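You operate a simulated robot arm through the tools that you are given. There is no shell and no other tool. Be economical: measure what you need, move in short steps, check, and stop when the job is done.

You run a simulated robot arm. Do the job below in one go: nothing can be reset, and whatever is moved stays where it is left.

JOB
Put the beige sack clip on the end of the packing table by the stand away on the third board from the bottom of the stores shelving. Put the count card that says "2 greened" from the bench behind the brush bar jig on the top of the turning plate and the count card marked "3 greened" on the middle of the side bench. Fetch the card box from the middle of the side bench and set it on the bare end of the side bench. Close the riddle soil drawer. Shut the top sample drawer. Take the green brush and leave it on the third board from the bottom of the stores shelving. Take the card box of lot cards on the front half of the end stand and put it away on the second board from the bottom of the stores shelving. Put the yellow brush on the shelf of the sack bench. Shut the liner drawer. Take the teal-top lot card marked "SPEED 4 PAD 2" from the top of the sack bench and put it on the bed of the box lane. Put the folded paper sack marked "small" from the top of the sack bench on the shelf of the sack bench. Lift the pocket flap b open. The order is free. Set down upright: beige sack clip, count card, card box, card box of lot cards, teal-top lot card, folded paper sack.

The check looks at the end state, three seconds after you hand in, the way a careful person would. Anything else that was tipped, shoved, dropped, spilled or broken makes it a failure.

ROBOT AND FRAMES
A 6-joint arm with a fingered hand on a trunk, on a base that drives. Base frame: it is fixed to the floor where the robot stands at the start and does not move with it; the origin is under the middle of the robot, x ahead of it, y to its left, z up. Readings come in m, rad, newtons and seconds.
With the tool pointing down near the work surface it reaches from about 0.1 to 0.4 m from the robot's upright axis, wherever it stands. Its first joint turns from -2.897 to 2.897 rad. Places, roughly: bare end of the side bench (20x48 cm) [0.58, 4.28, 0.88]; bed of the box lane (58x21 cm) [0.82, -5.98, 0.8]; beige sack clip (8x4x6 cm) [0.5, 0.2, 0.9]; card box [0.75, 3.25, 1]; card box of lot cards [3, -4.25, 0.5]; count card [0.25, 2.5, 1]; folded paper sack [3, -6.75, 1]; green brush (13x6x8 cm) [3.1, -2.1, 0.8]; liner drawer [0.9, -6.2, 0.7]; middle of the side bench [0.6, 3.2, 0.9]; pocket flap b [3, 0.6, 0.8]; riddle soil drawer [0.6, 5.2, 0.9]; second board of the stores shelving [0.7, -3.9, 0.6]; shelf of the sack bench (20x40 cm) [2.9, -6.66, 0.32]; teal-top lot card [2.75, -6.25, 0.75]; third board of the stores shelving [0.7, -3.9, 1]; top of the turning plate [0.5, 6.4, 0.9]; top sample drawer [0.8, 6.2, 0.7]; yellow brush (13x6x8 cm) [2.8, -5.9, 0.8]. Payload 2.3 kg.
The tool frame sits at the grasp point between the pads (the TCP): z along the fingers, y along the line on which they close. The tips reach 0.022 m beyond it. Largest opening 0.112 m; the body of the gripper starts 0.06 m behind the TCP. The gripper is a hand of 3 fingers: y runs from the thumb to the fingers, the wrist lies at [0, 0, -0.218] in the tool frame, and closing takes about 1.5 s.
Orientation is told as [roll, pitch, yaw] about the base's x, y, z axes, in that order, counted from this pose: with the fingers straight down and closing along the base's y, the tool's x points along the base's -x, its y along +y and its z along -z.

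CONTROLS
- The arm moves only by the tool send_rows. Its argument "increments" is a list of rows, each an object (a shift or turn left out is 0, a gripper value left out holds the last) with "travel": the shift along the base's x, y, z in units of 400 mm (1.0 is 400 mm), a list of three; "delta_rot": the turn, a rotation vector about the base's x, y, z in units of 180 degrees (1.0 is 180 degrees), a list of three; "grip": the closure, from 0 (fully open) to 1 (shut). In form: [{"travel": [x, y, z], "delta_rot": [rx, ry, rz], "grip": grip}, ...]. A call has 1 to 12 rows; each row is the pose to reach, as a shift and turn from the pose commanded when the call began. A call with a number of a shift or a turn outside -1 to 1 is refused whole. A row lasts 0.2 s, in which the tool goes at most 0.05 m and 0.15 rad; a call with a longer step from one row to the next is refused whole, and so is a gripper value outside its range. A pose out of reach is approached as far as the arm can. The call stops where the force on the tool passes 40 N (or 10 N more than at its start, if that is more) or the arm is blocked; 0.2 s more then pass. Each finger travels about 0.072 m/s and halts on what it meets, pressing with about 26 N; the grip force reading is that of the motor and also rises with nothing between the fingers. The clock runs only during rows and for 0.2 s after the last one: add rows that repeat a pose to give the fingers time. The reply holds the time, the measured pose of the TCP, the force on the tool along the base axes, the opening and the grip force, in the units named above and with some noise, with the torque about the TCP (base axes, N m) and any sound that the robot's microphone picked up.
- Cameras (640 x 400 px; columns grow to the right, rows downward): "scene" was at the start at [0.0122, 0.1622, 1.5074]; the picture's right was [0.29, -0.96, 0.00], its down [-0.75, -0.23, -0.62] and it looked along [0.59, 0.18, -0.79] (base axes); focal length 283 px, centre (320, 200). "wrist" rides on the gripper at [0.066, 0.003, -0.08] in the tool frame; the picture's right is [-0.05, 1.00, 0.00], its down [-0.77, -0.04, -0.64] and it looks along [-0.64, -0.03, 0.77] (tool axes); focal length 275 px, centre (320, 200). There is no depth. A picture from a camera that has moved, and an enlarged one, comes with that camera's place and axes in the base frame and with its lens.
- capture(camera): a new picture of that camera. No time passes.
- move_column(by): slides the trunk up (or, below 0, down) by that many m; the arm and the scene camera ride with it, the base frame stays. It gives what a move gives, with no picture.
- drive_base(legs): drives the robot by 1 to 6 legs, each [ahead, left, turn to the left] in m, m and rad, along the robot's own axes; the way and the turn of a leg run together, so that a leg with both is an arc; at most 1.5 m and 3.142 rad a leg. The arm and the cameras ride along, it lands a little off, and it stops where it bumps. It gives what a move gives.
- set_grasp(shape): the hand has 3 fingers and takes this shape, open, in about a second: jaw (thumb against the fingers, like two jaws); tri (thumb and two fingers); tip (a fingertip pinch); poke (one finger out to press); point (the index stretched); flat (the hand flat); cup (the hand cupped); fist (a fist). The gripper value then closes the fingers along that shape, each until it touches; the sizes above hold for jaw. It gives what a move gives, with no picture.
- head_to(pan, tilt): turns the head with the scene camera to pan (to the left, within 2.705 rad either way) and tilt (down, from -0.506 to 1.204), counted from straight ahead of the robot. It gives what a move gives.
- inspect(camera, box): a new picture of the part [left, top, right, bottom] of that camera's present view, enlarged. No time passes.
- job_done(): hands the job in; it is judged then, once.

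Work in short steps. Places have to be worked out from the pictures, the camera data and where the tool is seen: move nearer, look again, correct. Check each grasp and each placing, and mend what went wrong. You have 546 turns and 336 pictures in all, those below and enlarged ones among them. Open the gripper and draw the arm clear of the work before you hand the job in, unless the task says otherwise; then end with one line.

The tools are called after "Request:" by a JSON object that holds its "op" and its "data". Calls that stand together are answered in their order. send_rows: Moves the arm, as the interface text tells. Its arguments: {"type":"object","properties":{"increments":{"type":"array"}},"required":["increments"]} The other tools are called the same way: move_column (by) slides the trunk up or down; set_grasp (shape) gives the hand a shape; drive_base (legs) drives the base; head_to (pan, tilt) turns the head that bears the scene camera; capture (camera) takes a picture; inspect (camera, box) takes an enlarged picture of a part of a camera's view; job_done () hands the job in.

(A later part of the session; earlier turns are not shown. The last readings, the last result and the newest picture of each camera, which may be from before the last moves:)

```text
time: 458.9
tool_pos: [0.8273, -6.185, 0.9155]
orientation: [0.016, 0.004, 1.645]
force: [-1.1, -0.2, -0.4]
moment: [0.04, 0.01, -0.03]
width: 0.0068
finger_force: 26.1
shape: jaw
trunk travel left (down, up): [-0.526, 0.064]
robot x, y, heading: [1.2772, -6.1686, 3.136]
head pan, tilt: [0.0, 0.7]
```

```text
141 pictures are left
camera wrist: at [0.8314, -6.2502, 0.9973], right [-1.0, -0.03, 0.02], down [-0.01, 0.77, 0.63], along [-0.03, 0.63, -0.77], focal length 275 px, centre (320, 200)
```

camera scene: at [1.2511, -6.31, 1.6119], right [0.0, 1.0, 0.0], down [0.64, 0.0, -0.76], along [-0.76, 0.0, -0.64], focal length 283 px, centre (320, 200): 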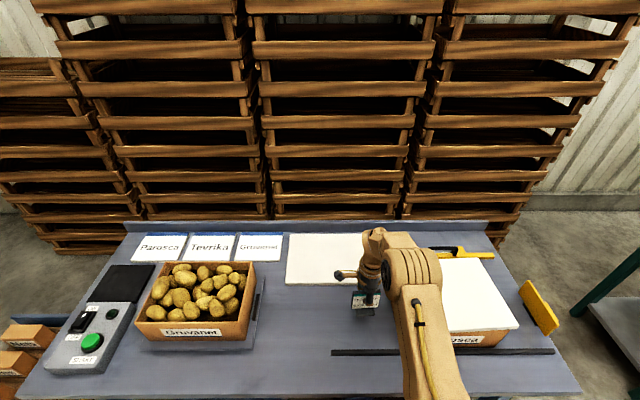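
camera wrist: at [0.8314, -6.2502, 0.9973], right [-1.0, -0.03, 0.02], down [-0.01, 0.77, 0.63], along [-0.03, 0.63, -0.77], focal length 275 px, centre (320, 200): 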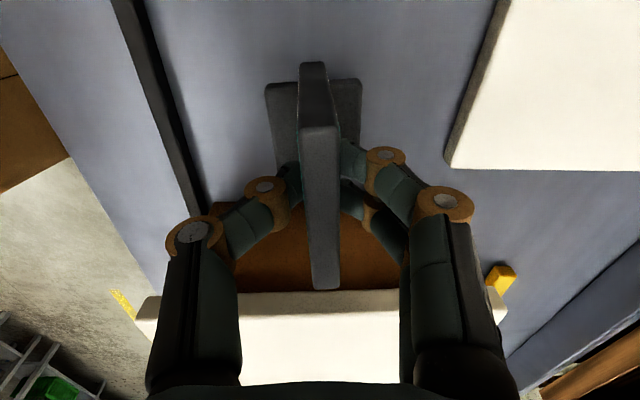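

Good spot behind the bar. Lower to contact.

Request:
{"op": "send_rows", "data": {"increments": [{"travel": [0, 0, -0.05], "grip": 1}, {"travel": [0, 0, -0.085]}, {"travel": [0, 0, -0.1]}, {"travel": [0, 0, -0.11]}, {"travel": [0, 0, -0.118]}]}}

```text
time: 460.1
tool_pos: [0.829, -6.1834, 0.8699]
orientation: [0.019, 0.004, 1.645]
force: [2.3, 0.5, 13.8]
moment: [0.0, 0.03, 0.01]
width: 0.0071
finger_force: 26.4
shape: jaw
trunk travel left (down, up): [-0.526, 0.064]
robot x, y, heading: [1.2766, -6.1695, 3.14]
head pan, tilt: [0.0, 0.7]
```

Request:
{"op": "send_rows", "data": {"increments": [{"travel": [0, 0, 0.004], "grip": 0.8}, {"travel": [0, 0, 0.004], "grip": 0.6}, {"travel": [0, 0, 0.004], "grip": 0.5}, {"travel": [0, 0, 0.004], "grip": 0.5}, {"travel": [0, 0, 0.1], "grip": 0.5}, {"travel": [0, 0, 0.2], "grip": 0.5}, {"travel": [0, 0, 0.32], "grip": 0.5}, {"travel": [0.06, 0, 0.4], "grip": 0.5}]}}

Request:
{"op": "drive_base", "data": {"legs": [[-0.25, 0, 0]]}}

Request:
{"op": "capture", "data": {"camera": "scene"}}

```text
time: 461.9
tool_pos: [0.8523, -6.1832, 1.0287]
orientation: [0.016, 0.003, 1.646]
force: [-0.3, -0.8, 0.2]
moment: [0.01, -0.01, -0.03]
width: 0.0558
finger_force: 0.1
shape: jaw
trunk travel left (down, up): [-0.526, 0.064]
robot x, y, heading: [1.2757, -6.1713, 3.14]
head pan, tilt: [0.0, 0.7]
```

```text
time: 463.7
tool_pos: [1.101, -6.185, 1.0281]
orientation: [0.016, 0.004, 1.647]
force: [0.2, 0.4, 0.6]
moment: [-0.01, 0.04, 0.01]
width: 0.0557
finger_force: 0.2
shape: jaw
trunk travel left (down, up): [-0.526, 0.064]
robot x, y, heading: [1.5281, -6.1703, 3.133]
head pan, tilt: [0.0, 0.7]
```

```text
140 pictures are left
camera scene: at [1.5034, -6.3109, 1.6119], right [0.0, 1.0, 0.0], down [0.64, 0.0, -0.77], along [-0.77, 0.0, -0.64], focal length 283 px, centre (320, 200)
```

scene: 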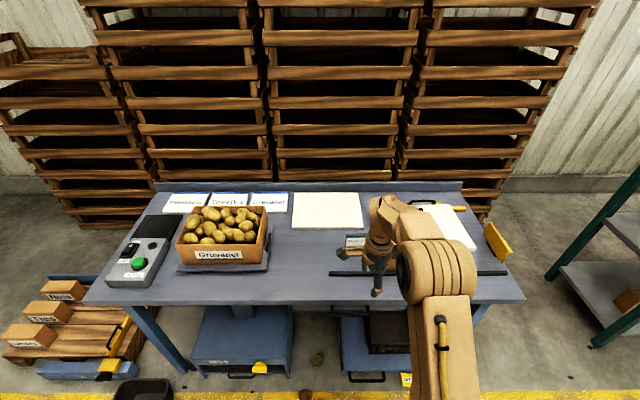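

Card is on the bed. Next the pocket flap b around [3, 0.6]. Retract the arm and drive up the aisle.

Request:
{"op": "send_rows", "data": {"increments": [{"travel": [0.1, 0, 0.1], "grip": 0.5}, {"travel": [0.2, 0, 0.2], "grip": 0.2}, {"travel": [0.28, 0, 0.3], "grip": 0}]}}

Request:
{"op": "drive_base", "data": {"legs": [[-0.1, 0, 0], [0, 0, -1.565], [1.5, 0, 0], [1.5, 0, 0], [1.5, 0, 0], [1.5, 0, 0]]}}

Request:
{"op": "drive_base", "data": {"legs": [[0.75, 0, 0], [0, 0, -1.57]]}}

Request:
{"op": "capture", "data": {"camera": "scene"}}

```text
refused: row 1 steps farther than a row can; nothing moved
```

```text
time: 496.9
tool_pos: [1.5244, 0.2874, 1.0284]
orientation: [0.015, 0.003, 0.093]
force: [-0.3, -1.0, -0.6]
moment: [-0.01, -0.01, 0.02]
width: 0.0556
finger_force: 0.1
shape: jaw
trunk travel left (down, up): [-0.526, 0.064]
robot x, y, heading: [1.5465, -0.1374, 1.588]
head pan, tilt: [0.0, 0.7]
```

```text
time: 504.7
tool_pos: [1.9624, 0.6442, 1.029]
orientation: [0.016, 0.003, -1.453]
force: [-1.3, -0.3, -1.1]
moment: [-0.02, 0.0, -0.01]
width: 0.0558
finger_force: 0.0
shape: jaw
trunk travel left (down, up): [-0.526, 0.064]
robot x, y, heading: [1.5337, 0.6143, 0.033]
head pan, tilt: [0.0, 0.7]
```

```text
139 pictures are left
camera scene: at [1.5556, 0.7529, 1.6119], right [0.04, -1.0, 0.0], down [-0.64, -0.03, -0.76], along [0.76, 0.03, -0.64], focal length 283 px, centre (320, 200)
```

scene: 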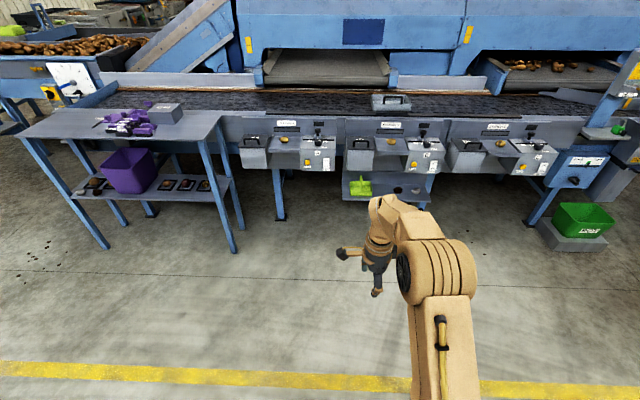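

Request:
{"op": "inspect", "data": {"camera": "scene", "box": [220, 100, 580, 210]}}

Request:
{"op": "inspect", "data": {"camera": "scene", "box": [330, 110, 450, 200]}}

```text
1.78 times, centred on (400, 155) of scene
camera zoom: at [1.5556, 0.7529, 1.6119], right [0.04, -1.0, 0.0], down [-0.64, -0.03, -0.76], along [0.76, 0.03, -0.64], focal length 502 px, centre (178, 280)
```

zoom: 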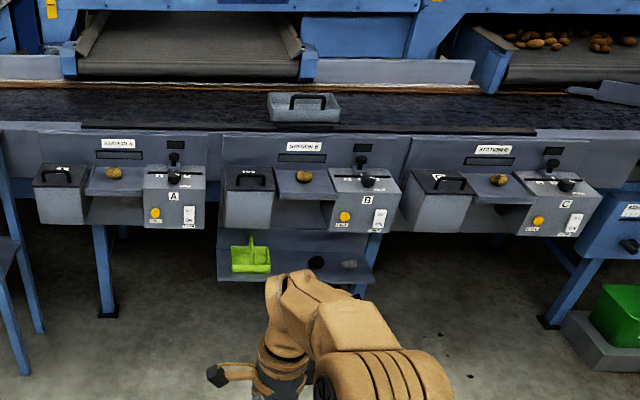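

```text
4.44 times, centred on (390, 155) of scene
camera zoom: at [1.5556, 0.7529, 1.6119], right [0.04, -1.0, 0.0], down [-0.64, -0.03, -0.76], along [0.76, 0.03, -0.64], focal length 1256 px, centre (9, 400)
```

zoom: 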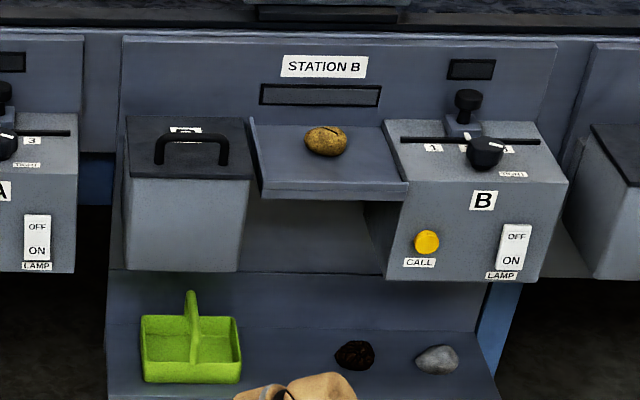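

Station B's pocket box (left) has a dark lid with a black bar handle: lid ≈ x 2.89–3.05, y 0.50–0.67, z≈0.84. I drive nearer to look.

Request:
{"op": "drive_base", "data": {"legs": [[0, 0, -0.034], [0.85, 0, 0]]}}

Request:
{"op": "send_rows", "data": {"increments": [{"travel": [-0.05, 0.02, 0.08], "delta_rot": [0, 0, -0.02], "grip": 0.5}, {"travel": [-0.1, 0.02, 0.16], "delta_rot": [0, 0, -0.03]}, {"travel": [-0.15, 0.02, 0.24], "delta_rot": [-0.005, 0, -0.03]}]}}

Request:
{"op": "capture", "data": {"camera": "scene"}}

Request:
{"op": "capture", "data": {"camera": "wrist"}}

```text
time: 509.6
tool_pos: [2.8194, 0.6355, 1.0274]
orientation: [0.014, 0.003, -1.483]
force: [1.0, -0.1, -0.3]
moment: [0.0, 0.0, 0.0]
width: 0.0556
finger_force: 0.2
shape: jaw
trunk travel left (down, up): [-0.526, 0.064]
robot x, y, heading: [2.3952, 0.618, 0.008]
head pan, tilt: [0.0, 0.7]
```

```text
time: 510.4
tool_pos: [2.759, 0.6443, 1.1244]
orientation: [0.016, -0.011, -1.58]
force: [0.2, -1.1, -0.5]
moment: [0.04, 0.0, -0.02]
width: 0.0556
finger_force: 0.0
shape: jaw
trunk travel left (down, up): [-0.526, 0.064]
robot x, y, heading: [2.3917, 0.6168, 0.007]
head pan, tilt: [0.0, 0.7]
```

```text
136 pictures are left
camera scene: at [2.4157, 0.7578, 1.6119], right [0.01, -1.0, 0.0], down [-0.64, -0.01, -0.77], along [0.77, 0.01, -0.64], focal length 283 px, centre (320, 200)
```

scene: 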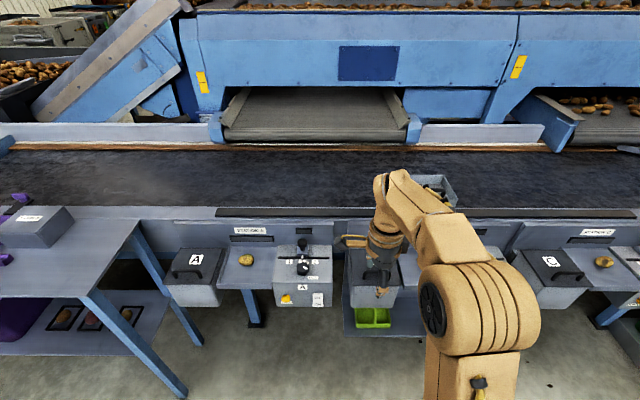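

```text
135 pictures are left
camera wrist: at [2.7612, 0.7109, 1.2049], right [1.0, -0.05, 0.02], down [-0.05, -0.76, 0.64], along [-0.02, -0.64, -0.76], focal length 275 px, centre (320, 200)
```

wrist: 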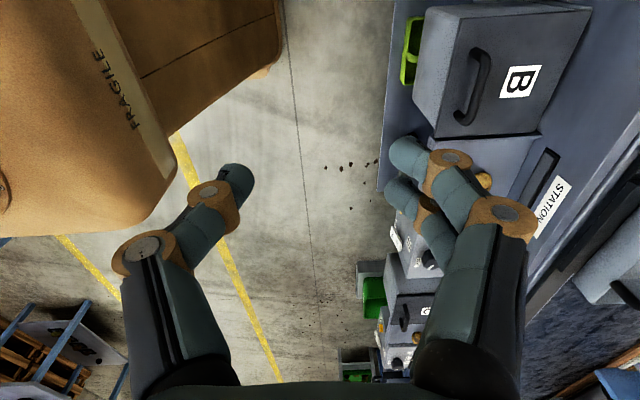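

Lids are labelled; B is right here. I move the hand aside to triangulate the handle.

Request:
{"op": "send_rows", "data": {"increments": [{"travel": [-0.05, -0.1, 0.02], "grip": 0.5}, {"travel": [-0.1, -0.2, 0.04]}, {"travel": [-0.15, -0.3, 0.06]}, {"travel": [-0.2, -0.4, 0.08]}, {"travel": [-0.25, -0.5, 0.1]}]}}

Request:
{"op": "inspect", "data": {"camera": "scene", "box": [320, 210, 480, 340]}}

Request:
{"op": "inspect", "data": {"camera": "wrist", "box": [380, 0, 640, 200]}}

```text
time: 511.6
tool_pos: [2.6588, 0.4431, 1.1644]
orientation: [0.017, -0.011, -1.579]
force: [-0.5, -0.3, 0.2]
moment: [-0.02, 0.0, -0.03]
width: 0.0556
finger_force: 0.1
shape: jaw
trunk travel left (down, up): [-0.526, 0.064]
robot x, y, heading: [2.389, 0.6168, 0.01]
head pan, tilt: [0.0, 0.7]
```

```text
3.08 times, centred on (400, 275) of scene
camera zoom: at [2.4166, 0.7566, 1.612], right [0.01, -1.0, 0.0], down [-0.64, 0.0, -0.77], along [0.77, 0.01, -0.64], focal length 870 px, centre (74, -31)
```

zoom: 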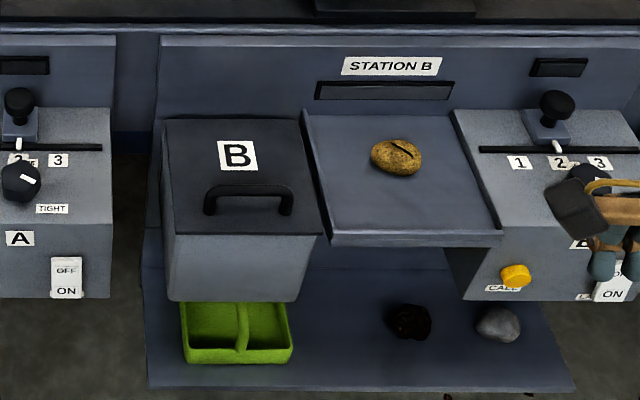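

```text
2.00 times, centred on (510, 100) of wrist
camera zoom: at [2.6612, 0.5098, 1.2458], right [1.0, -0.05, 0.02], down [-0.05, -0.76, 0.64], along [-0.02, -0.64, -0.77], focal length 551 px, centre (-60, 400)
```

zoom: 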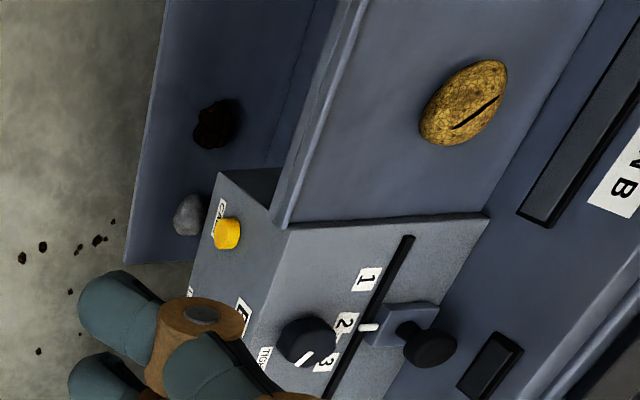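

Triangulated: handle bar centre ≈ [2.996, 0.578, 0.815] along y; lid hinge at the back (x≈3.105, z≈0.81). Approach with the hand closing along x.

Request:
{"op": "drive_base", "data": {"legs": [[0.2, -0.03, -0.01]]}}

Request:
{"op": "send_rows", "data": {"increments": [{"travel": [0.05, 0.08, 0], "grip": 0.5}, {"travel": [0.1, 0.16, -0.02]}, {"travel": [0.15, 0.26, -0.06]}, {"travel": [0.22, 0.35, -0.1]}, {"travel": [0.3, 0.41, -0.16]}, {"travel": [0.34, 0.41, -0.24]}, {"travel": [0.34, 0.41, -0.34]}]}}

Request:
{"op": "capture", "data": {"camera": "wrist"}}

Request:
{"op": "capture", "data": {"camera": "scene"}}

```text
time: 513.3
tool_pos: [2.8598, 0.412, 1.1655]
orientation: [0.012, -0.011, -1.588]
force: [0.6, -0.6, -0.2]
moment: [-0.02, 0.01, 0.01]
width: 0.0556
finger_force: 0.1
shape: jaw
trunk travel left (down, up): [-0.526, 0.064]
robot x, y, heading: [2.5935, 0.5911, 0.004]
head pan, tilt: [0.0, 0.7]
```

```text
time: 514.9
tool_pos: [2.9957, 0.5773, 1.0283]
orientation: [0.014, -0.013, -1.585]
force: [-0.3, 0.0, 1.1]
moment: [0.02, 0.01, -0.02]
width: 0.0556
finger_force: 0.1
shape: jaw
trunk travel left (down, up): [-0.526, 0.064]
robot x, y, heading: [2.5934, 0.5897, -0.0]
head pan, tilt: [0.0, 0.7]
```

```text
132 pictures are left
camera wrist: at [2.9984, 0.644, 1.1093], right [1.0, -0.06, 0.02], down [-0.06, -0.76, 0.64], along [-0.03, -0.64, -0.76], focal length 275 px, centre (320, 200)
```

wrist: 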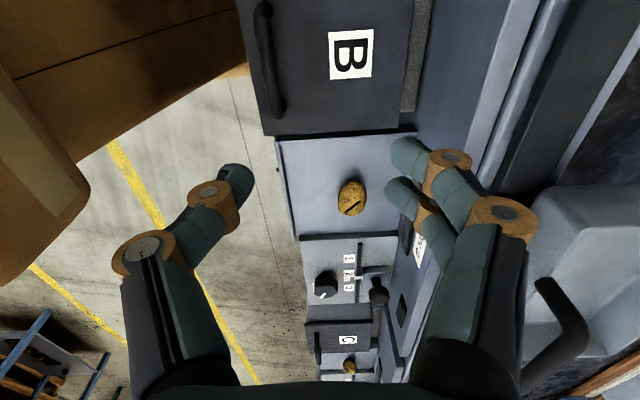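

```text
131 pictures are left
camera scene: at [2.6192, 0.7281, 1.6119], right [0.0, -1.0, 0.0], down [-0.64, 0.0, -0.76], along [0.76, 0.0, -0.64], focal length 283 px, centre (320, 200)
```

scene: 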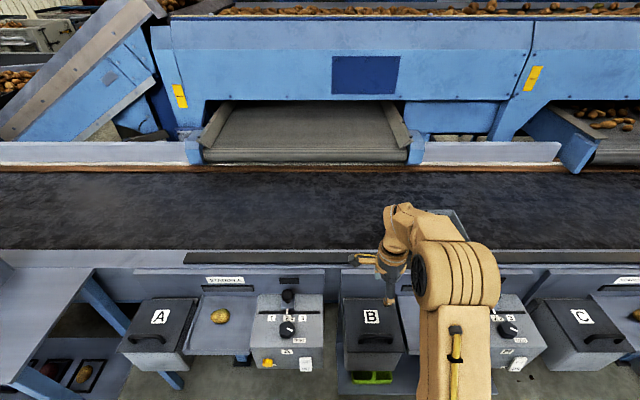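

The wrist view puts the handle nearer (x≈2.95) and higher; I zoom both views to fix it.

Request:
{"op": "inspect", "data": {"camera": "scene", "box": [330, 280, 430, 380]}}

Request:
{"op": "inspect", "data": {"camera": "wrist", "box": [220, 0, 440, 140]}}

```text
4.00 times, centred on (380, 330) of scene
camera zoom: at [2.6192, 0.7281, 1.6119], right [0.0, -1.0, 0.0], down [-0.64, 0.0, -0.76], along [0.76, 0.0, -0.64], focal length 1131 px, centre (80, -320)
```

zoom: 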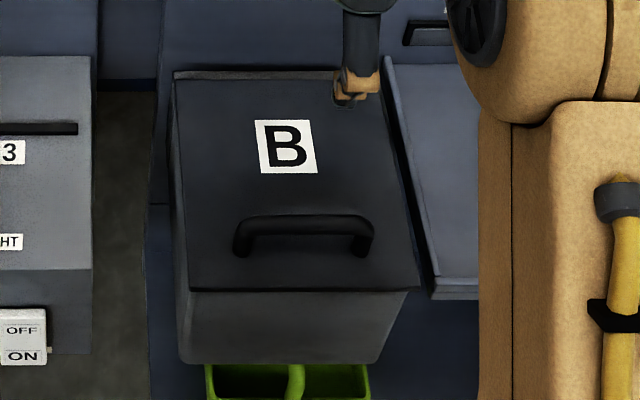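

```text
2.86 times, centred on (330, 70) of wrist
camera zoom: at [2.9984, 0.644, 1.1093], right [1.0, -0.06, 0.02], down [-0.06, -0.76, 0.64], along [-0.03, -0.64, -0.76], focal length 786 px, centre (291, 571)
```

zoom: 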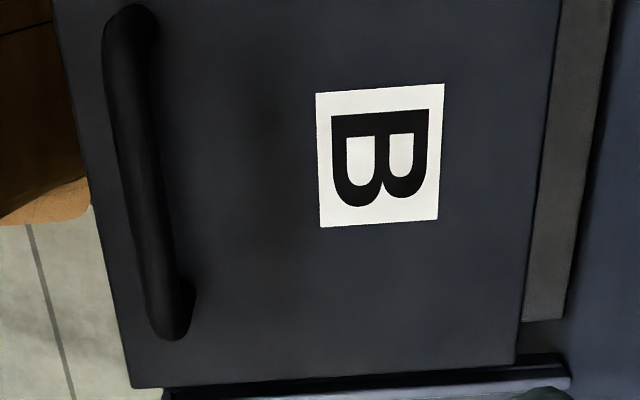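

Now consistent: handle bar at [2.956, 0.583, ~0.858], lid z≈0.825 from x 2.93 to hinge ≈3.085. I move in 4.5 cm with the base, then down over the bar.

Request:
{"op": "drive_base", "data": {"legs": [[0.045, 0, 0]]}}

Request:
{"op": "send_rows", "data": {"increments": [{"travel": [-0.1, 0.01, -0.04], "grip": 0.5}, {"travel": [-0.2, 0.015, -0.1]}, {"travel": [-0.21, 0.015, -0.2]}, {"travel": [-0.21, 0.015, -0.3]}, {"travel": [-0.21, 0.015, -0.36]}]}}

Request:
{"op": "capture", "data": {"camera": "wrist"}}

Request:
{"op": "inspect", "data": {"camera": "scene", "box": [310, 260, 450, 400]}}

```text
time: 515.8
tool_pos: [3.0414, 0.5776, 1.0296]
orientation: [0.014, -0.014, -1.587]
force: [0.8, 0.0, 0.0]
moment: [0.03, 0.02, 0.0]
width: 0.0557
finger_force: 0.1
shape: jaw
trunk travel left (down, up): [-0.526, 0.064]
robot x, y, heading: [2.6341, 0.5891, -0.004]
head pan, tilt: [0.0, 0.7]
```

```text
time: 517.0
tool_pos: [2.9548, 0.5831, 0.8842]
orientation: [0.017, -0.012, -1.586]
force: [0.6, 0.5, 0.2]
moment: [0.01, 0.0, 0.02]
width: 0.0556
finger_force: 0.1
shape: jaw
trunk travel left (down, up): [-0.526, 0.064]
robot x, y, heading: [2.639, 0.5871, -0.001]
head pan, tilt: [0.0, 0.7]
```

```text
128 pictures are left
camera wrist: at [2.9581, 0.6494, 0.9648], right [1.0, -0.06, 0.02], down [-0.06, -0.76, 0.64], along [-0.03, -0.64, -0.76], focal length 275 px, centre (320, 200)
```

wrist: 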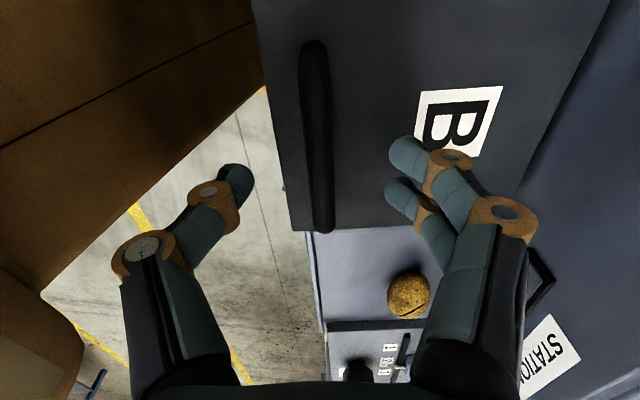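

```text
2.86 times, centred on (380, 330) of scene
camera zoom: at [2.6637, 0.7279, 1.6119], right [0.0, -1.0, 0.0], down [-0.64, 0.0, -0.76], along [0.76, 0.0, -0.64], focal length 808 px, centre (149, -171)
```

zoom: 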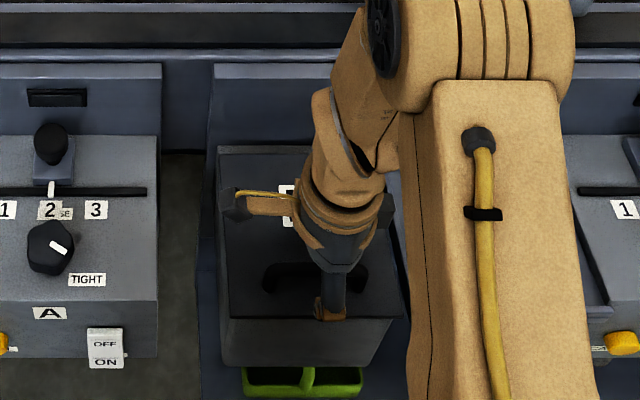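

Bar is between the fingers. Down 2 cm and close.

Request:
{"op": "send_rows", "data": {"increments": [{"travel": [0, 0, -0.03], "grip": 0.5}, {"travel": [0, 0, -0.055]}, {"travel": [0, 0, -0.055], "grip": 0.8}, {"travel": [0, 0, -0.055], "grip": 1}, {"travel": [0, 0, -0.055], "grip": 1}, {"travel": [0, 0, -0.055], "grip": 1}]}}

Request:
{"op": "capture", "data": {"camera": "wrist"}}

```text
time: 518.4
tool_pos: [2.9554, 0.5831, 0.8627]
orientation: [0.016, -0.012, -1.586]
force: [2.1, 0.6, -1.4]
moment: [-0.02, 0.05, 0.0]
width: 0.0
finger_force: 26.0
shape: jaw
trunk travel left (down, up): [-0.526, 0.064]
robot x, y, heading: [2.6358, 0.5865, -0.001]
head pan, tilt: [0.0, 0.7]
```

```text
126 pictures are left
camera wrist: at [2.9587, 0.6495, 0.9434], right [1.0, -0.06, 0.02], down [-0.06, -0.76, 0.64], along [-0.03, -0.64, -0.76], focal length 275 px, centre (320, 200)
```

wrist: 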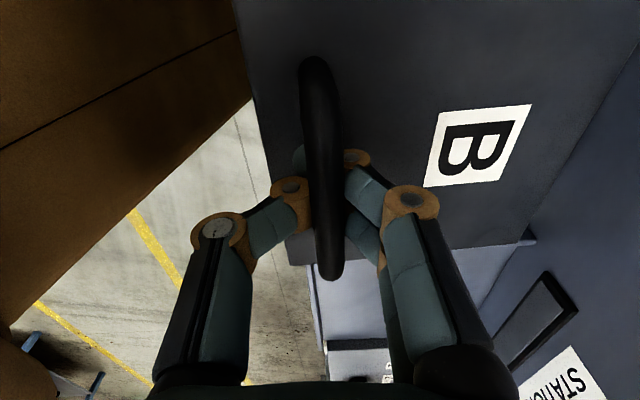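

The fingers hook under the bar – good for lifting. Follow the arc to ~40° first.

Request:
{"op": "send_rows", "data": {"increments": [{"travel": [0.01, 0, 0.03], "grip": 1}, {"travel": [0.021, 0, 0.055]}, {"travel": [0.035, 0, 0.08]}, {"travel": [0.051, 0, 0.105]}, {"travel": [0.07, 0, 0.128]}, {"travel": [0.09, 0, 0.149]}, {"travel": [0.112, 0, 0.168]}, {"travel": [0.135, 0, 0.186]}]}}

Request:
{"op": "capture", "data": {"camera": "wrist"}}

Request:
{"op": "capture", "data": {"camera": "scene"}}

```text
time: 520.1
tool_pos: [3.0105, 0.5822, 0.9311]
orientation: [0.008, -0.015, -1.586]
force: [18.4, -0.6, -36.2]
moment: [-0.04, 0.51, 0.0]
width: 0.0
finger_force: 25.8
shape: jaw
trunk travel left (down, up): [-0.526, 0.064]
robot x, y, heading: [2.641, 0.5898, -0.0]
head pan, tilt: [0.0, 0.7]
stopped in row 8: the force on the tool passed its limit at 43 N (the readings are from after the stop); the commanded pose is now the measured one
```

```text
125 pictures are left
camera wrist: at [3.0144, 0.6498, 1.0112], right [1.0, -0.06, 0.01], down [-0.05, -0.76, 0.64], along [-0.03, -0.64, -0.76], focal length 275 px, centre (320, 200)
```

wrist: 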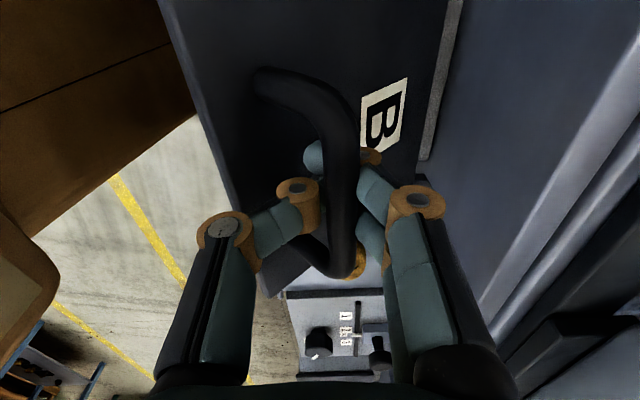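

```text
124 pictures are left
camera scene: at [2.6735, 0.7278, 1.6115], right [0.0, -1.0, 0.0], down [-0.65, 0.0, -0.76], along [0.76, 0.0, -0.65], focal length 283 px, centre (320, 200)
```

scene: 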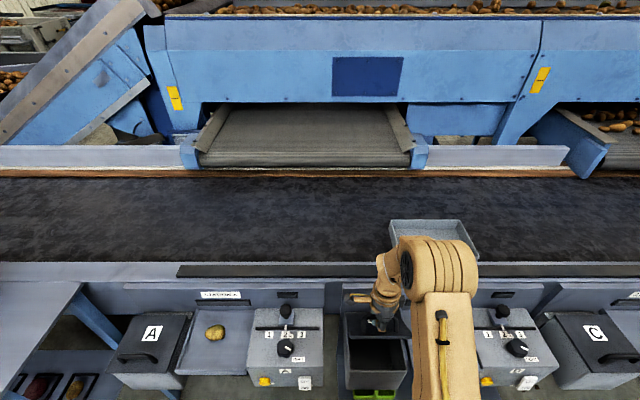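

Lid is ~40° open; the pull is too far out radially. I continue on a tighter arc.

Request:
{"op": "send_rows", "data": {"increments": [{"travel": [0.03, 0, -0.015], "grip": 1}, {"travel": [0.06, 0, -0.004]}, {"travel": [0.09, 0, 0.006]}, {"travel": [0.12, 0, 0.012]}, {"travel": [0.15, 0, 0.016]}, {"travel": [0.18, 0, 0.018]}]}}

Request:
{"op": "capture", "data": {"camera": "wrist"}}

Request:
{"op": "capture", "data": {"camera": "scene"}}

```text
time: 521.5
tool_pos: [3.0773, 0.5826, 0.9403]
orientation: [0.013, -0.013, -1.587]
force: [0.2, -1.5, -6.3]
moment: [-0.01, 0.04, -0.05]
width: 0.0
finger_force: 26.4
shape: jaw
trunk travel left (down, up): [-0.526, 0.064]
robot x, y, heading: [2.6425, 0.587, 0.0]
head pan, tilt: [0.0, 0.7]
```

```text
123 pictures are left
camera wrist: at [3.081, 0.6501, 1.021], right [1.0, -0.06, 0.01], down [-0.06, -0.76, 0.64], along [-0.03, -0.64, -0.76], focal length 275 px, centre (320, 200)
```

wrist: 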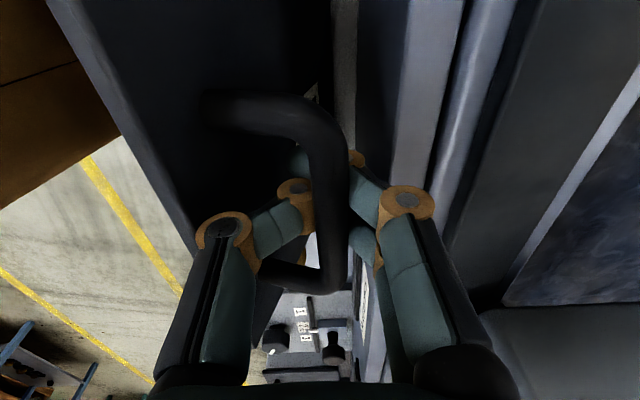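

```text
122 pictures are left
camera scene: at [2.6645, 0.7274, 1.6119], right [0.0, -1.0, 0.0], down [-0.64, 0.0, -0.76], along [0.76, 0.0, -0.64], focal length 283 px, centre (320, 200)
```

scene: 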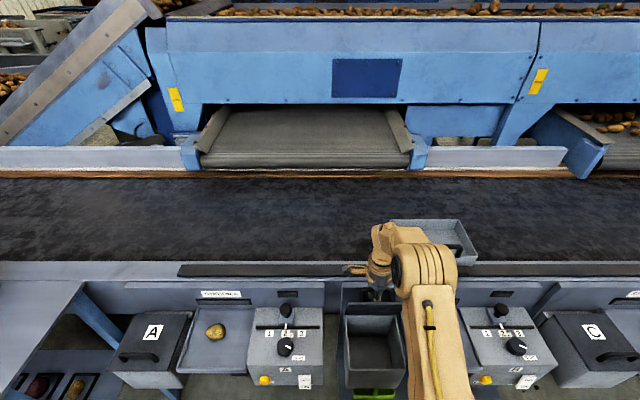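

Lid is about 70°. Continue a bit further until it meets resistance.

Request:
{"op": "send_rows", "data": {"increments": [{"travel": [0.025, 0, 0.0], "grip": 1}, {"travel": [0.05, 0, -0.002]}, {"travel": [0.075, 0, -0.006]}, {"travel": [0.1, 0, -0.012]}]}}

Request:
{"op": "capture", "data": {"camera": "wrist"}}

Request:
{"op": "inspect", "data": {"camera": "scene", "box": [310, 210, 450, 400]}}

```text
time: 522.5
tool_pos: [3.117, 0.5842, 0.9349]
orientation: [0.013, -0.013, -1.586]
force: [-3.7, 1.3, 6.8]
moment: [-0.05, 0.79, -0.01]
width: 0.0
finger_force: 26.1
shape: jaw
trunk travel left (down, up): [-0.526, 0.064]
robot x, y, heading: [2.6393, 0.5844, 0.003]
head pan, tilt: [0.0, 0.7]
```

```text
121 pictures are left
camera wrist: at [3.1196, 0.6501, 1.0169], right [1.0, -0.06, 0.02], down [-0.06, -0.76, 0.64], along [-0.03, -0.64, -0.76], focal length 275 px, centre (320, 200)
```

wrist: 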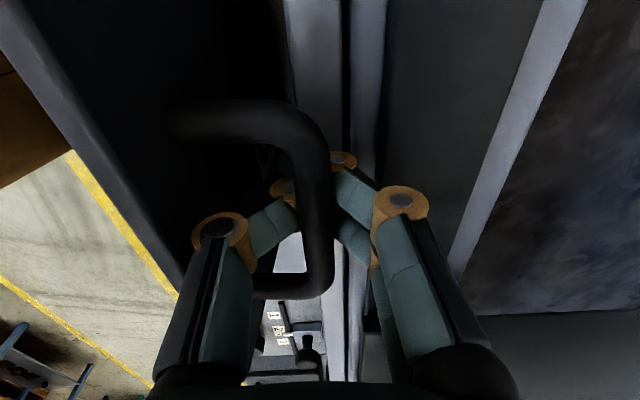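

```text
2.11 times, centred on (380, 305) of scene
camera zoom: at [2.662, 0.7282, 1.612], right [0.0, -1.0, 0.0], down [-0.64, 0.0, -0.77], along [0.77, 0.0, -0.64], focal length 595 px, centre (194, -21)
```

zoom: 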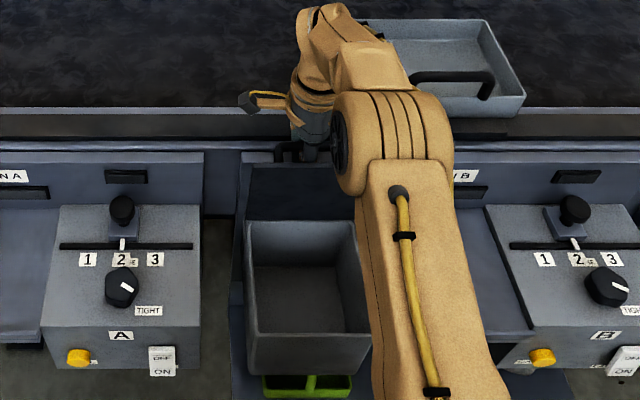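

About 87–90° open. I push slightly further to pass vertical.

Request:
{"op": "send_rows", "data": {"increments": [{"travel": [0.02, 0, -0.005], "grip": 1}, {"travel": [0.04, 0, -0.012]}, {"travel": [0.06, 0, -0.02]}]}}

```text
time: 523.2
tool_pos: [3.1267, 0.5842, 0.9346]
orientation: [0.014, -0.008, -1.593]
force: [-24.0, -1.1, 21.3]
moment: [0.07, 0.82, 0.07]
width: 0.0002
finger_force: 26.3
shape: jaw
trunk travel left (down, up): [-0.526, 0.064]
robot x, y, heading: [2.6373, 0.5859, 0.003]
head pan, tilt: [0.0, 0.7]
stopped in row 3: the force on the tool passed its limit at 44 N (the readings are from after the stop); the commanded pose is now the measured one
```

Firm stop reached. Ease back slightly and open a little, watching whether the lid stays.

Request:
{"op": "send_rows", "data": {"increments": [{"travel": [-0.01, 0, 0.005], "grip": 1}, {"travel": [-0.01, 0, 0.005], "grip": 0.9}, {"travel": [-0.01, 0, 0.005], "grip": 0.8}, {"travel": [-0.01, 0, 0.005], "grip": 0.72}, {"travel": [-0.01, 0, 0.005], "grip": 0.72}, {"travel": [-0.01, 0, 0.005], "grip": 0.72}]}}

Request:
{"op": "capture", "data": {"camera": "wrist"}}

```text
time: 524.6
tool_pos: [3.1256, 0.5839, 0.9327]
orientation: [0.012, -0.01, -1.591]
force: [-34.8, -1.8, -13.6]
moment: [0.02, -0.4, 0.01]
width: 0.0078
finger_force: 0.1
shape: jaw
trunk travel left (down, up): [-0.526, 0.064]
robot x, y, heading: [2.6395, 0.5872, -0.0]
head pan, tilt: [0.0, 0.7]
```

```text
119 pictures are left
camera wrist: at [3.1291, 0.6498, 1.0146], right [1.0, -0.07, 0.01], down [-0.06, -0.76, 0.64], along [-0.03, -0.64, -0.77], focal length 275 px, centre (320, 200)
```

wrist: 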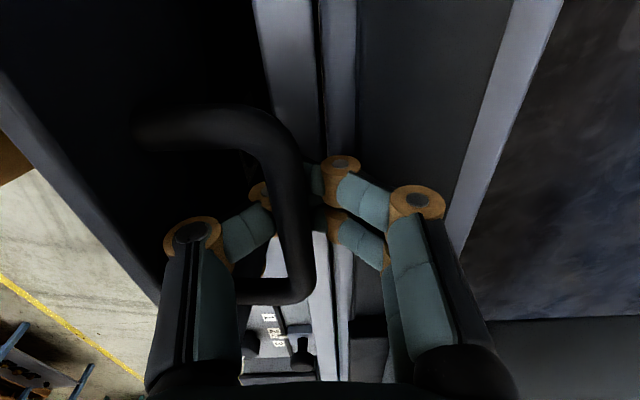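

The far fingers press the back panel. Shift 1 cm toward me while opening.

Request:
{"op": "send_rows", "data": {"increments": [{"travel": [-0.012, 0, 0], "grip": 0.72}, {"travel": [-0.025, 0, 0], "grip": 0.68}, {"travel": [-0.03, 0, 0], "grip": 0.66}, {"travel": [-0.03, 0, 0], "grip": 0.66}]}}

Request:
{"op": "capture", "data": {"camera": "wrist"}}

```text
time: 525.7
tool_pos: [3.115, 0.5836, 0.9387]
orientation: [0.026, -0.008, -1.59]
force: [-17.4, 0.2, 35.2]
moment: [0.0, -0.74, -0.02]
width: 0.0307
finger_force: 0.0
shape: jaw
trunk travel left (down, up): [-0.526, 0.064]
robot x, y, heading: [2.6361, 0.5896, -0.004]
head pan, tilt: [0.0, 0.7]
stopped in row 4: the force on the tool passed its limit at 49 N (the readings are from after the stop); the commanded pose is now the measured one
```

```text
118 pictures are left
camera wrist: at [3.1172, 0.6501, 1.0198], right [1.0, -0.07, 0.03], down [-0.07, -0.76, 0.64], along [-0.02, -0.64, -0.77], focal length 275 px, centre (320, 200)
```

wrist: 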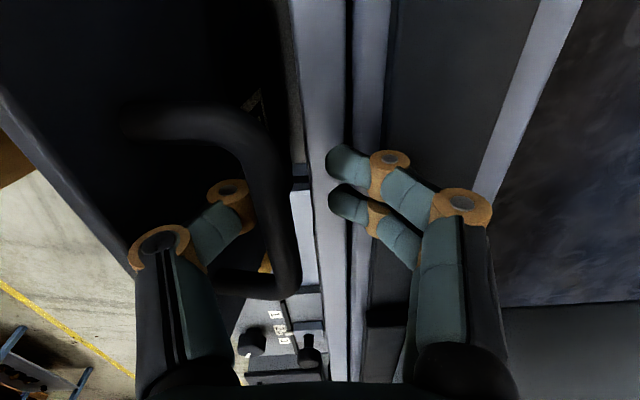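

The bar is free now. Rise straight up and see if the lid stays.

Request:
{"op": "send_rows", "data": {"increments": [{"travel": [-0.005, 0, 0.03], "grip": 0.62}, {"travel": [-0.005, 0, 0.08], "grip": 0.6}, {"travel": [-0.005, 0, 0.15], "grip": 0.6}, {"travel": [-0.005, 0, 0.25], "grip": 0.6}]}}

Request:
{"op": "capture", "data": {"camera": "wrist"}}

Request:
{"op": "capture", "data": {"camera": "scene"}}

```text
time: 526.7
tool_pos: [3.118, 0.5832, 1.0351]
orientation: [0.017, -0.01, -1.587]
force: [0.2, 0.5, -0.1]
moment: [-0.02, 0.02, 0.01]
width: 0.0442
finger_force: 0.1
shape: jaw
trunk travel left (down, up): [-0.526, 0.064]
robot x, y, heading: [2.6357, 0.5877, 0.003]
head pan, tilt: [0.0, 0.7]
```

```text
117 pictures are left
camera wrist: at [3.1216, 0.6498, 1.1149], right [1.0, -0.06, 0.02], down [-0.06, -0.76, 0.64], along [-0.03, -0.64, -0.77], focal length 275 px, centre (320, 200)
```

wrist: 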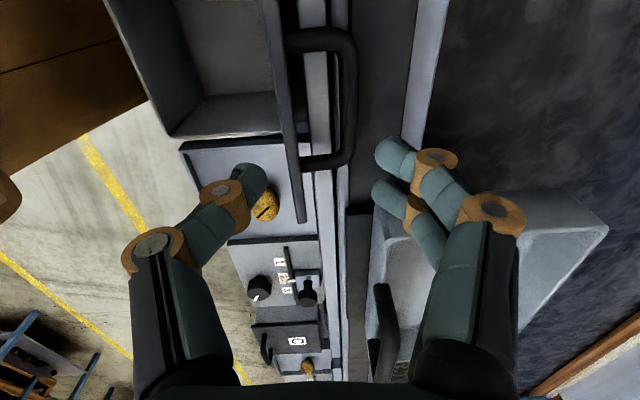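

```text
116 pictures are left
camera scene: at [2.6633, 0.728, 1.6119], right [0.0, -1.0, 0.0], down [-0.64, 0.0, -0.77], along [0.77, 0.0, -0.64], focal length 283 px, centre (320, 200)
```

scene: 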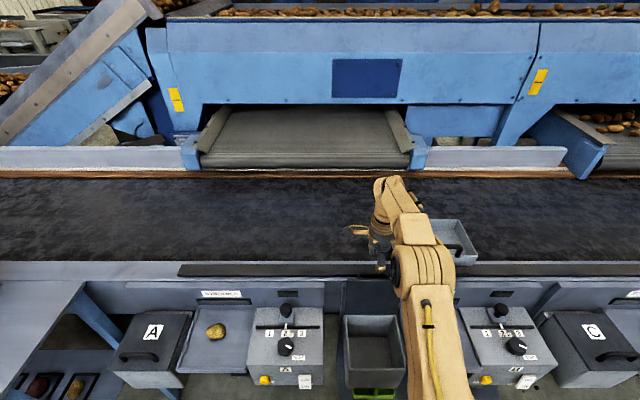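

The flap stays open. Raise further and retract over it, then re-check after driving back.

Request:
{"op": "send_rows", "data": {"increments": [{"travel": [0, 0, 0.1], "grip": 0.5}, {"travel": [-0.02, 0, 0.2]}, {"travel": [-0.12, 0, 0.22]}, {"travel": [-0.24, 0, 0.24]}, {"travel": [-0.36, 0, 0.26]}, {"travel": [-0.48, 0, 0.26]}]}}

Request:
{"op": "drive_base", "data": {"legs": [[-1.0, 0, 0]]}}

Request:
{"op": "inspect", "data": {"camera": "scene", "box": [280, 100, 500, 220]}}

```text
time: 528.1
tool_pos: [2.9233, 0.583, 1.1396]
orientation: [0.018, -0.01, -1.588]
force: [-0.8, -0.3, 0.0]
moment: [0.01, -0.02, 0.02]
width: 0.0555
finger_force: 0.2
shape: jaw
trunk travel left (down, up): [-0.526, 0.064]
robot x, y, heading: [2.6401, 0.5879, -0.004]
head pan, tilt: [0.0, 0.7]
```

```text
time: 533.3
tool_pos: [1.9213, 0.5812, 1.139]
orientation: [0.016, -0.01, -1.585]
force: [-0.5, -0.3, 1.0]
moment: [0.03, 0.0, -0.02]
width: 0.0556
finger_force: 0.1
shape: jaw
trunk travel left (down, up): [-0.526, 0.064]
robot x, y, heading: [1.6352, 0.5803, 0.004]
head pan, tilt: [0.0, 0.7]
```

```text
2.91 times, centred on (390, 160) of scene
camera zoom: at [1.6581, 0.7253, 1.6119], right [0.0, -1.0, 0.0], down [-0.64, 0.0, -0.77], along [0.77, 0.0, -0.64], focal length 822 px, centre (116, 316)
```

zoom: 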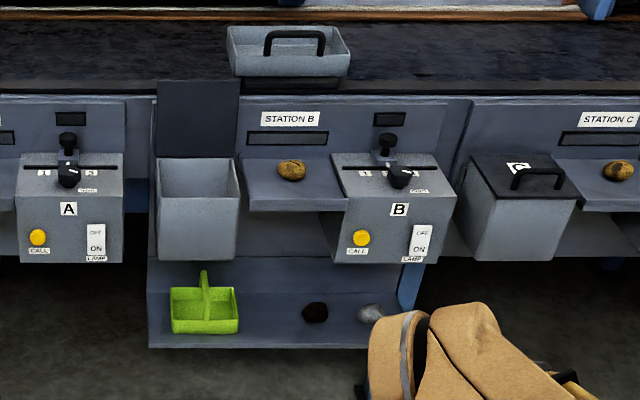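

Flap B is open and stays. Now the side bench: drive up the aisle, turn to face −x and look.

Request:
{"op": "drive_base", "data": {"legs": [[0, 1.2, 0], [0, 1.2, 0], [0, 0, 3.13]]}}

Request:
{"op": "head_to", "data": {"pan": 0, "tilt": 0.55}}

Request:
{"op": "capture", "data": {"camera": "scene"}}

```text
time: 552.4
tool_pos: [1.3234, 2.9822, 1.1393]
orientation: [0.016, -0.013, 1.575]
force: [0.0, 0.0, 0.1]
moment: [0.01, 0.03, 0.01]
width: 0.0558
finger_force: 0.0
shape: jaw
trunk travel left (down, up): [-0.526, 0.064]
robot x, y, heading: [1.6129, 2.9855, -3.124]
head pan, tilt: [0.0, 0.7]
```

```text
time: 553.1
tool_pos: [1.3242, 2.9817, 1.1391]
orientation: [0.017, -0.009, 1.575]
force: [0.6, 0.4, 0.7]
moment: [0.02, 0.02, -0.01]
width: 0.0557
finger_force: 0.1
shape: jaw
trunk travel left (down, up): [-0.526, 0.064]
robot x, y, heading: [1.6101, 2.9835, -3.119]
head pan, tilt: [0.0, 0.55]
```

```text
114 pictures are left
camera scene: at [1.5849, 2.8423, 1.625], right [-0.02, 1.0, 0.0], down [0.52, 0.01, -0.85], along [-0.85, -0.02, -0.52], focal length 283 px, centre (320, 200)
```

scene: 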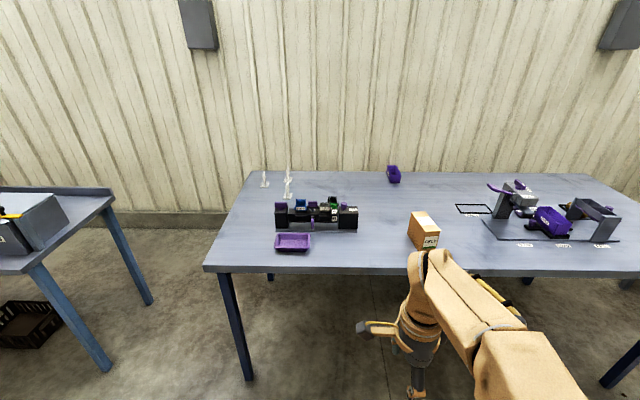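

Side bench in view: card box near [0.69, 3.24], count cards behind the jig at the far left corner. First the card box: drive nearer.

Request:
{"op": "drive_base", "data": {"legs": [[0, -0.25, -0.02], [0.35, 0, 0]]}}

Request:
{"op": "capture", "data": {"camera": "scene"}}

Request:
{"op": "capture", "data": {"camera": "wrist"}}

```text
time: 556.8
tool_pos: [0.9681, 3.2363, 1.1384]
orientation: [0.014, -0.011, 1.555]
force: [0.0, -0.5, 0.4]
moment: [0.0, -0.03, -0.01]
width: 0.0554
finger_force: 0.0
shape: jaw
trunk travel left (down, up): [-0.526, 0.064]
robot x, y, heading: [1.257, 3.2332, -3.133]
head pan, tilt: [0.0, 0.55]
```

```text
113 pictures are left
camera scene: at [1.2277, 3.0925, 1.6251], right [0.0, 1.0, 0.0], down [0.52, 0.0, -0.85], along [-0.85, 0.0, -0.52], focal length 283 px, centre (320, 200)
```

scene: 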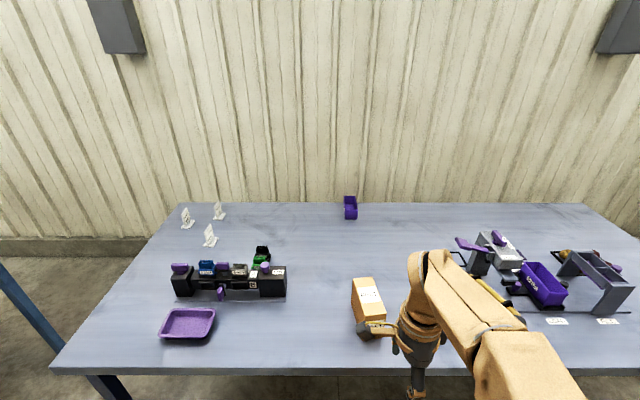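

```text
112 pictures are left
camera wrist: at [0.9673, 3.17, 1.2194], right [-1.0, 0.06, 0.02], down [0.06, 0.76, 0.64], along [0.03, 0.64, -0.77], focal length 275 px, centre (320, 200)
```

wrist: 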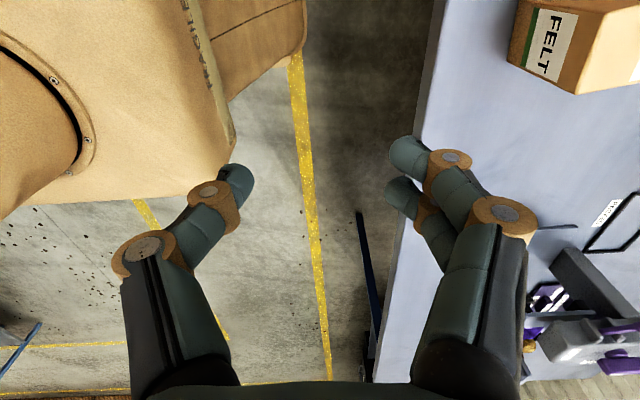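

Request:
{"op": "inspect", "data": {"camera": "scene", "box": [320, 250, 420, 350]}}

Request:
{"op": "inspect", "data": {"camera": "wrist", "box": [480, 0, 640, 110]}}

```text
4.00 times, centred on (370, 300) of scene
camera zoom: at [1.2277, 3.0925, 1.6251], right [0.0, 1.0, 0.0], down [0.52, 0.0, -0.85], along [-0.85, 0.0, -0.52], focal length 1131 px, centre (120, -200)
```

zoom: 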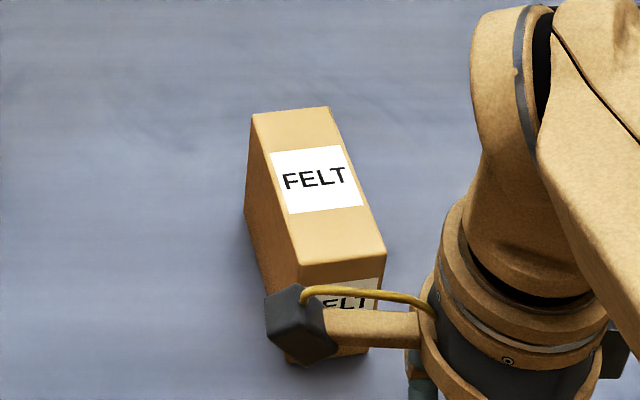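

```text
3.64 times, centred on (560, 55) of wrist
camera zoom: at [0.9673, 3.17, 1.2194], right [-1.0, 0.06, 0.02], down [0.06, 0.76, 0.64], along [0.03, 0.64, -0.77], focal length 1001 px, centre (-553, 727)
```

zoom: 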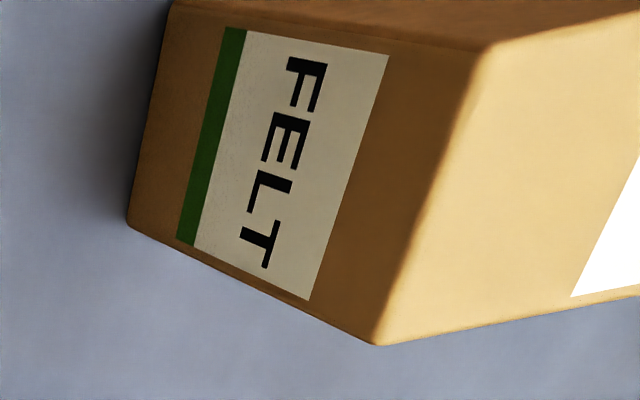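

Card box: top z≈0.975, centre [0.682, 3.232], 13×6 cm, long side ~x turned ~6°; bench z≈0.87. Turn the hand to close along y and drive up.

Request:
{"op": "send_rows", "data": {"increments": [{"delta_rot": [0, 0, 0.045], "grip": 0}, {"delta_rot": [0, 0, 0.09]}, {"delta_rot": [0, 0, 0.135]}, {"delta_rot": [0, 0, 0.18]}, {"delta_rot": [0, 0, 0.225]}, {"delta_rot": [0, 0, 0.27]}, {"delta_rot": [0, 0, 0.315]}, {"delta_rot": [0, 0, 0.36]}, {"delta_rot": [0, 0, 0.405]}, {"delta_rot": [0, 0, 0.45]}, {"delta_rot": [0, 0, 0.495]}, {"delta_rot": [0, 0, 0.54]}]}}

Request:
{"op": "drive_base", "data": {"legs": [[0.145, 0, -0.008]]}}

Request:
{"op": "send_rows", "data": {"increments": [{"travel": [-0.1, 0, -0.03]}, {"travel": [-0.2, 0, -0.06]}, {"travel": [-0.3, 0, -0.1]}, {"travel": [-0.35, -0.01, -0.18]}]}}

Request:
{"op": "capture", "data": {"camera": "wrist"}}

```text
time: 559.4
tool_pos: [0.9704, 3.2388, 1.1387]
orientation: [0.014, -0.01, -3.029]
force: [-0.1, 0.1, -0.2]
moment: [0.0, 0.0, 0.01]
width: 0.1118
finger_force: 0.0
shape: jaw
trunk travel left (down, up): [-0.526, 0.064]
robot x, y, heading: [1.2588, 3.2359, -3.141]
head pan, tilt: [0.0, 0.55]
```

```text
time: 560.8
tool_pos: [0.8269, 3.2398, 1.1394]
orientation: [0.016, -0.01, -3.04]
force: [0.0, -0.3, 1.0]
moment: [-0.02, 0.0, 0.05]
width: 0.1121
finger_force: 0.1
shape: jaw
trunk travel left (down, up): [-0.526, 0.064]
robot x, y, heading: [1.1164, 3.2359, 3.133]
head pan, tilt: [0.0, 0.55]
```

```text
time: 561.8
tool_pos: [0.6856, 3.236, 1.066]
orientation: [0.013, -0.01, -3.04]
force: [0.4, -0.1, -0.2]
moment: [0.0, 0.01, -0.04]
width: 0.1117
finger_force: 0.1
shape: jaw
trunk travel left (down, up): [-0.526, 0.064]
robot x, y, heading: [1.1155, 3.2361, 3.142]
head pan, tilt: [0.0, 0.55]
```

```text
109 pictures are left
camera wrist: at [0.7535, 3.2404, 1.1471], right [0.06, -1.0, 0.02], down [-0.77, -0.03, 0.64], along [-0.64, -0.05, -0.77], focal length 275 px, centre (320, 200)
```

wrist: 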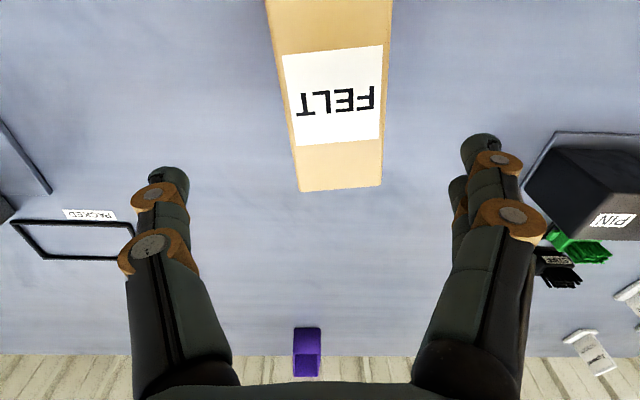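

Aligned within a few mm; descend, grip, and lift.

Request:
{"op": "send_rows", "data": {"increments": [{"travel": [0, -0.02, -0.1], "grip": 0}, {"travel": [0, -0.02, -0.2]}, {"travel": [0, -0.02, -0.302]}, {"travel": [0, -0.02, -0.302], "grip": 0.5}, {"travel": [0, -0.02, -0.302], "grip": 1}, {"travel": [0, -0.02, -0.302], "grip": 1}, {"travel": [0, -0.02, -0.302], "grip": 1}, {"travel": [0, -0.02, -0.302], "grip": 1}]}}

Request:
{"op": "send_rows", "data": {"increments": [{"travel": [0, 0, 0.1], "grip": 1}, {"travel": [0, 0, 0.2]}, {"travel": [0, 0, 0.3]}, {"travel": [0.1, 0, 0.35]}, {"travel": [0.2, 0, 0.4]}, {"travel": [0.3, 0, 0.45]}]}}

Request:
{"op": "drive_base", "data": {"legs": [[-0.2, 0, 0], [0, -1.05, 0]]}}

Request:
{"op": "capture", "data": {"camera": "scene"}}

```text
time: 563.5
tool_pos: [0.6862, 3.2293, 0.9457]
orientation: [0.014, -0.012, -3.04]
force: [-1.8, -0.4, 10.6]
moment: [0.41, 0.05, 0.05]
width: 0.0532
finger_force: 26.1
shape: jaw
trunk travel left (down, up): [-0.526, 0.064]
robot x, y, heading: [1.1127, 3.2339, 3.135]
head pan, tilt: [0.0, 0.55]
```

```text
time: 565.0
tool_pos: [0.8083, 3.2283, 1.1281]
orientation: [0.015, -0.012, -3.04]
force: [-0.6, -0.3, -2.1]
moment: [0.01, 0.07, -0.01]
width: 0.0531
finger_force: 26.3
shape: jaw
trunk travel left (down, up): [-0.526, 0.064]
robot x, y, heading: [1.1146, 3.233, 3.141]
head pan, tilt: [0.0, 0.55]
```

```text
time: 571.6
tool_pos: [1.013, 4.285, 1.1271]
orientation: [0.016, -0.01, -3.043]
force: [-0.9, 0.2, -2.6]
moment: [0.01, 0.07, 0.01]
width: 0.053
finger_force: 25.1
shape: jaw
trunk travel left (down, up): [-0.526, 0.064]
robot x, y, heading: [1.3189, 4.2902, 3.134]
head pan, tilt: [0.0, 0.55]
```

```text
108 pictures are left
camera scene: at [1.2889, 4.1476, 1.6251], right [0.01, 1.0, 0.0], down [0.52, -0.01, -0.85], along [-0.85, 0.01, -0.52], focal length 283 px, centre (320, 200)
```

scene: 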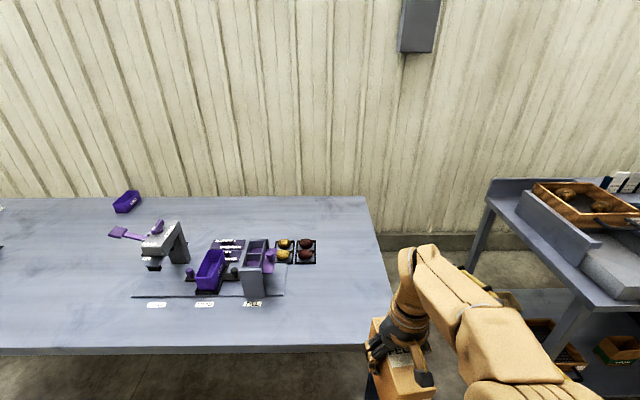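

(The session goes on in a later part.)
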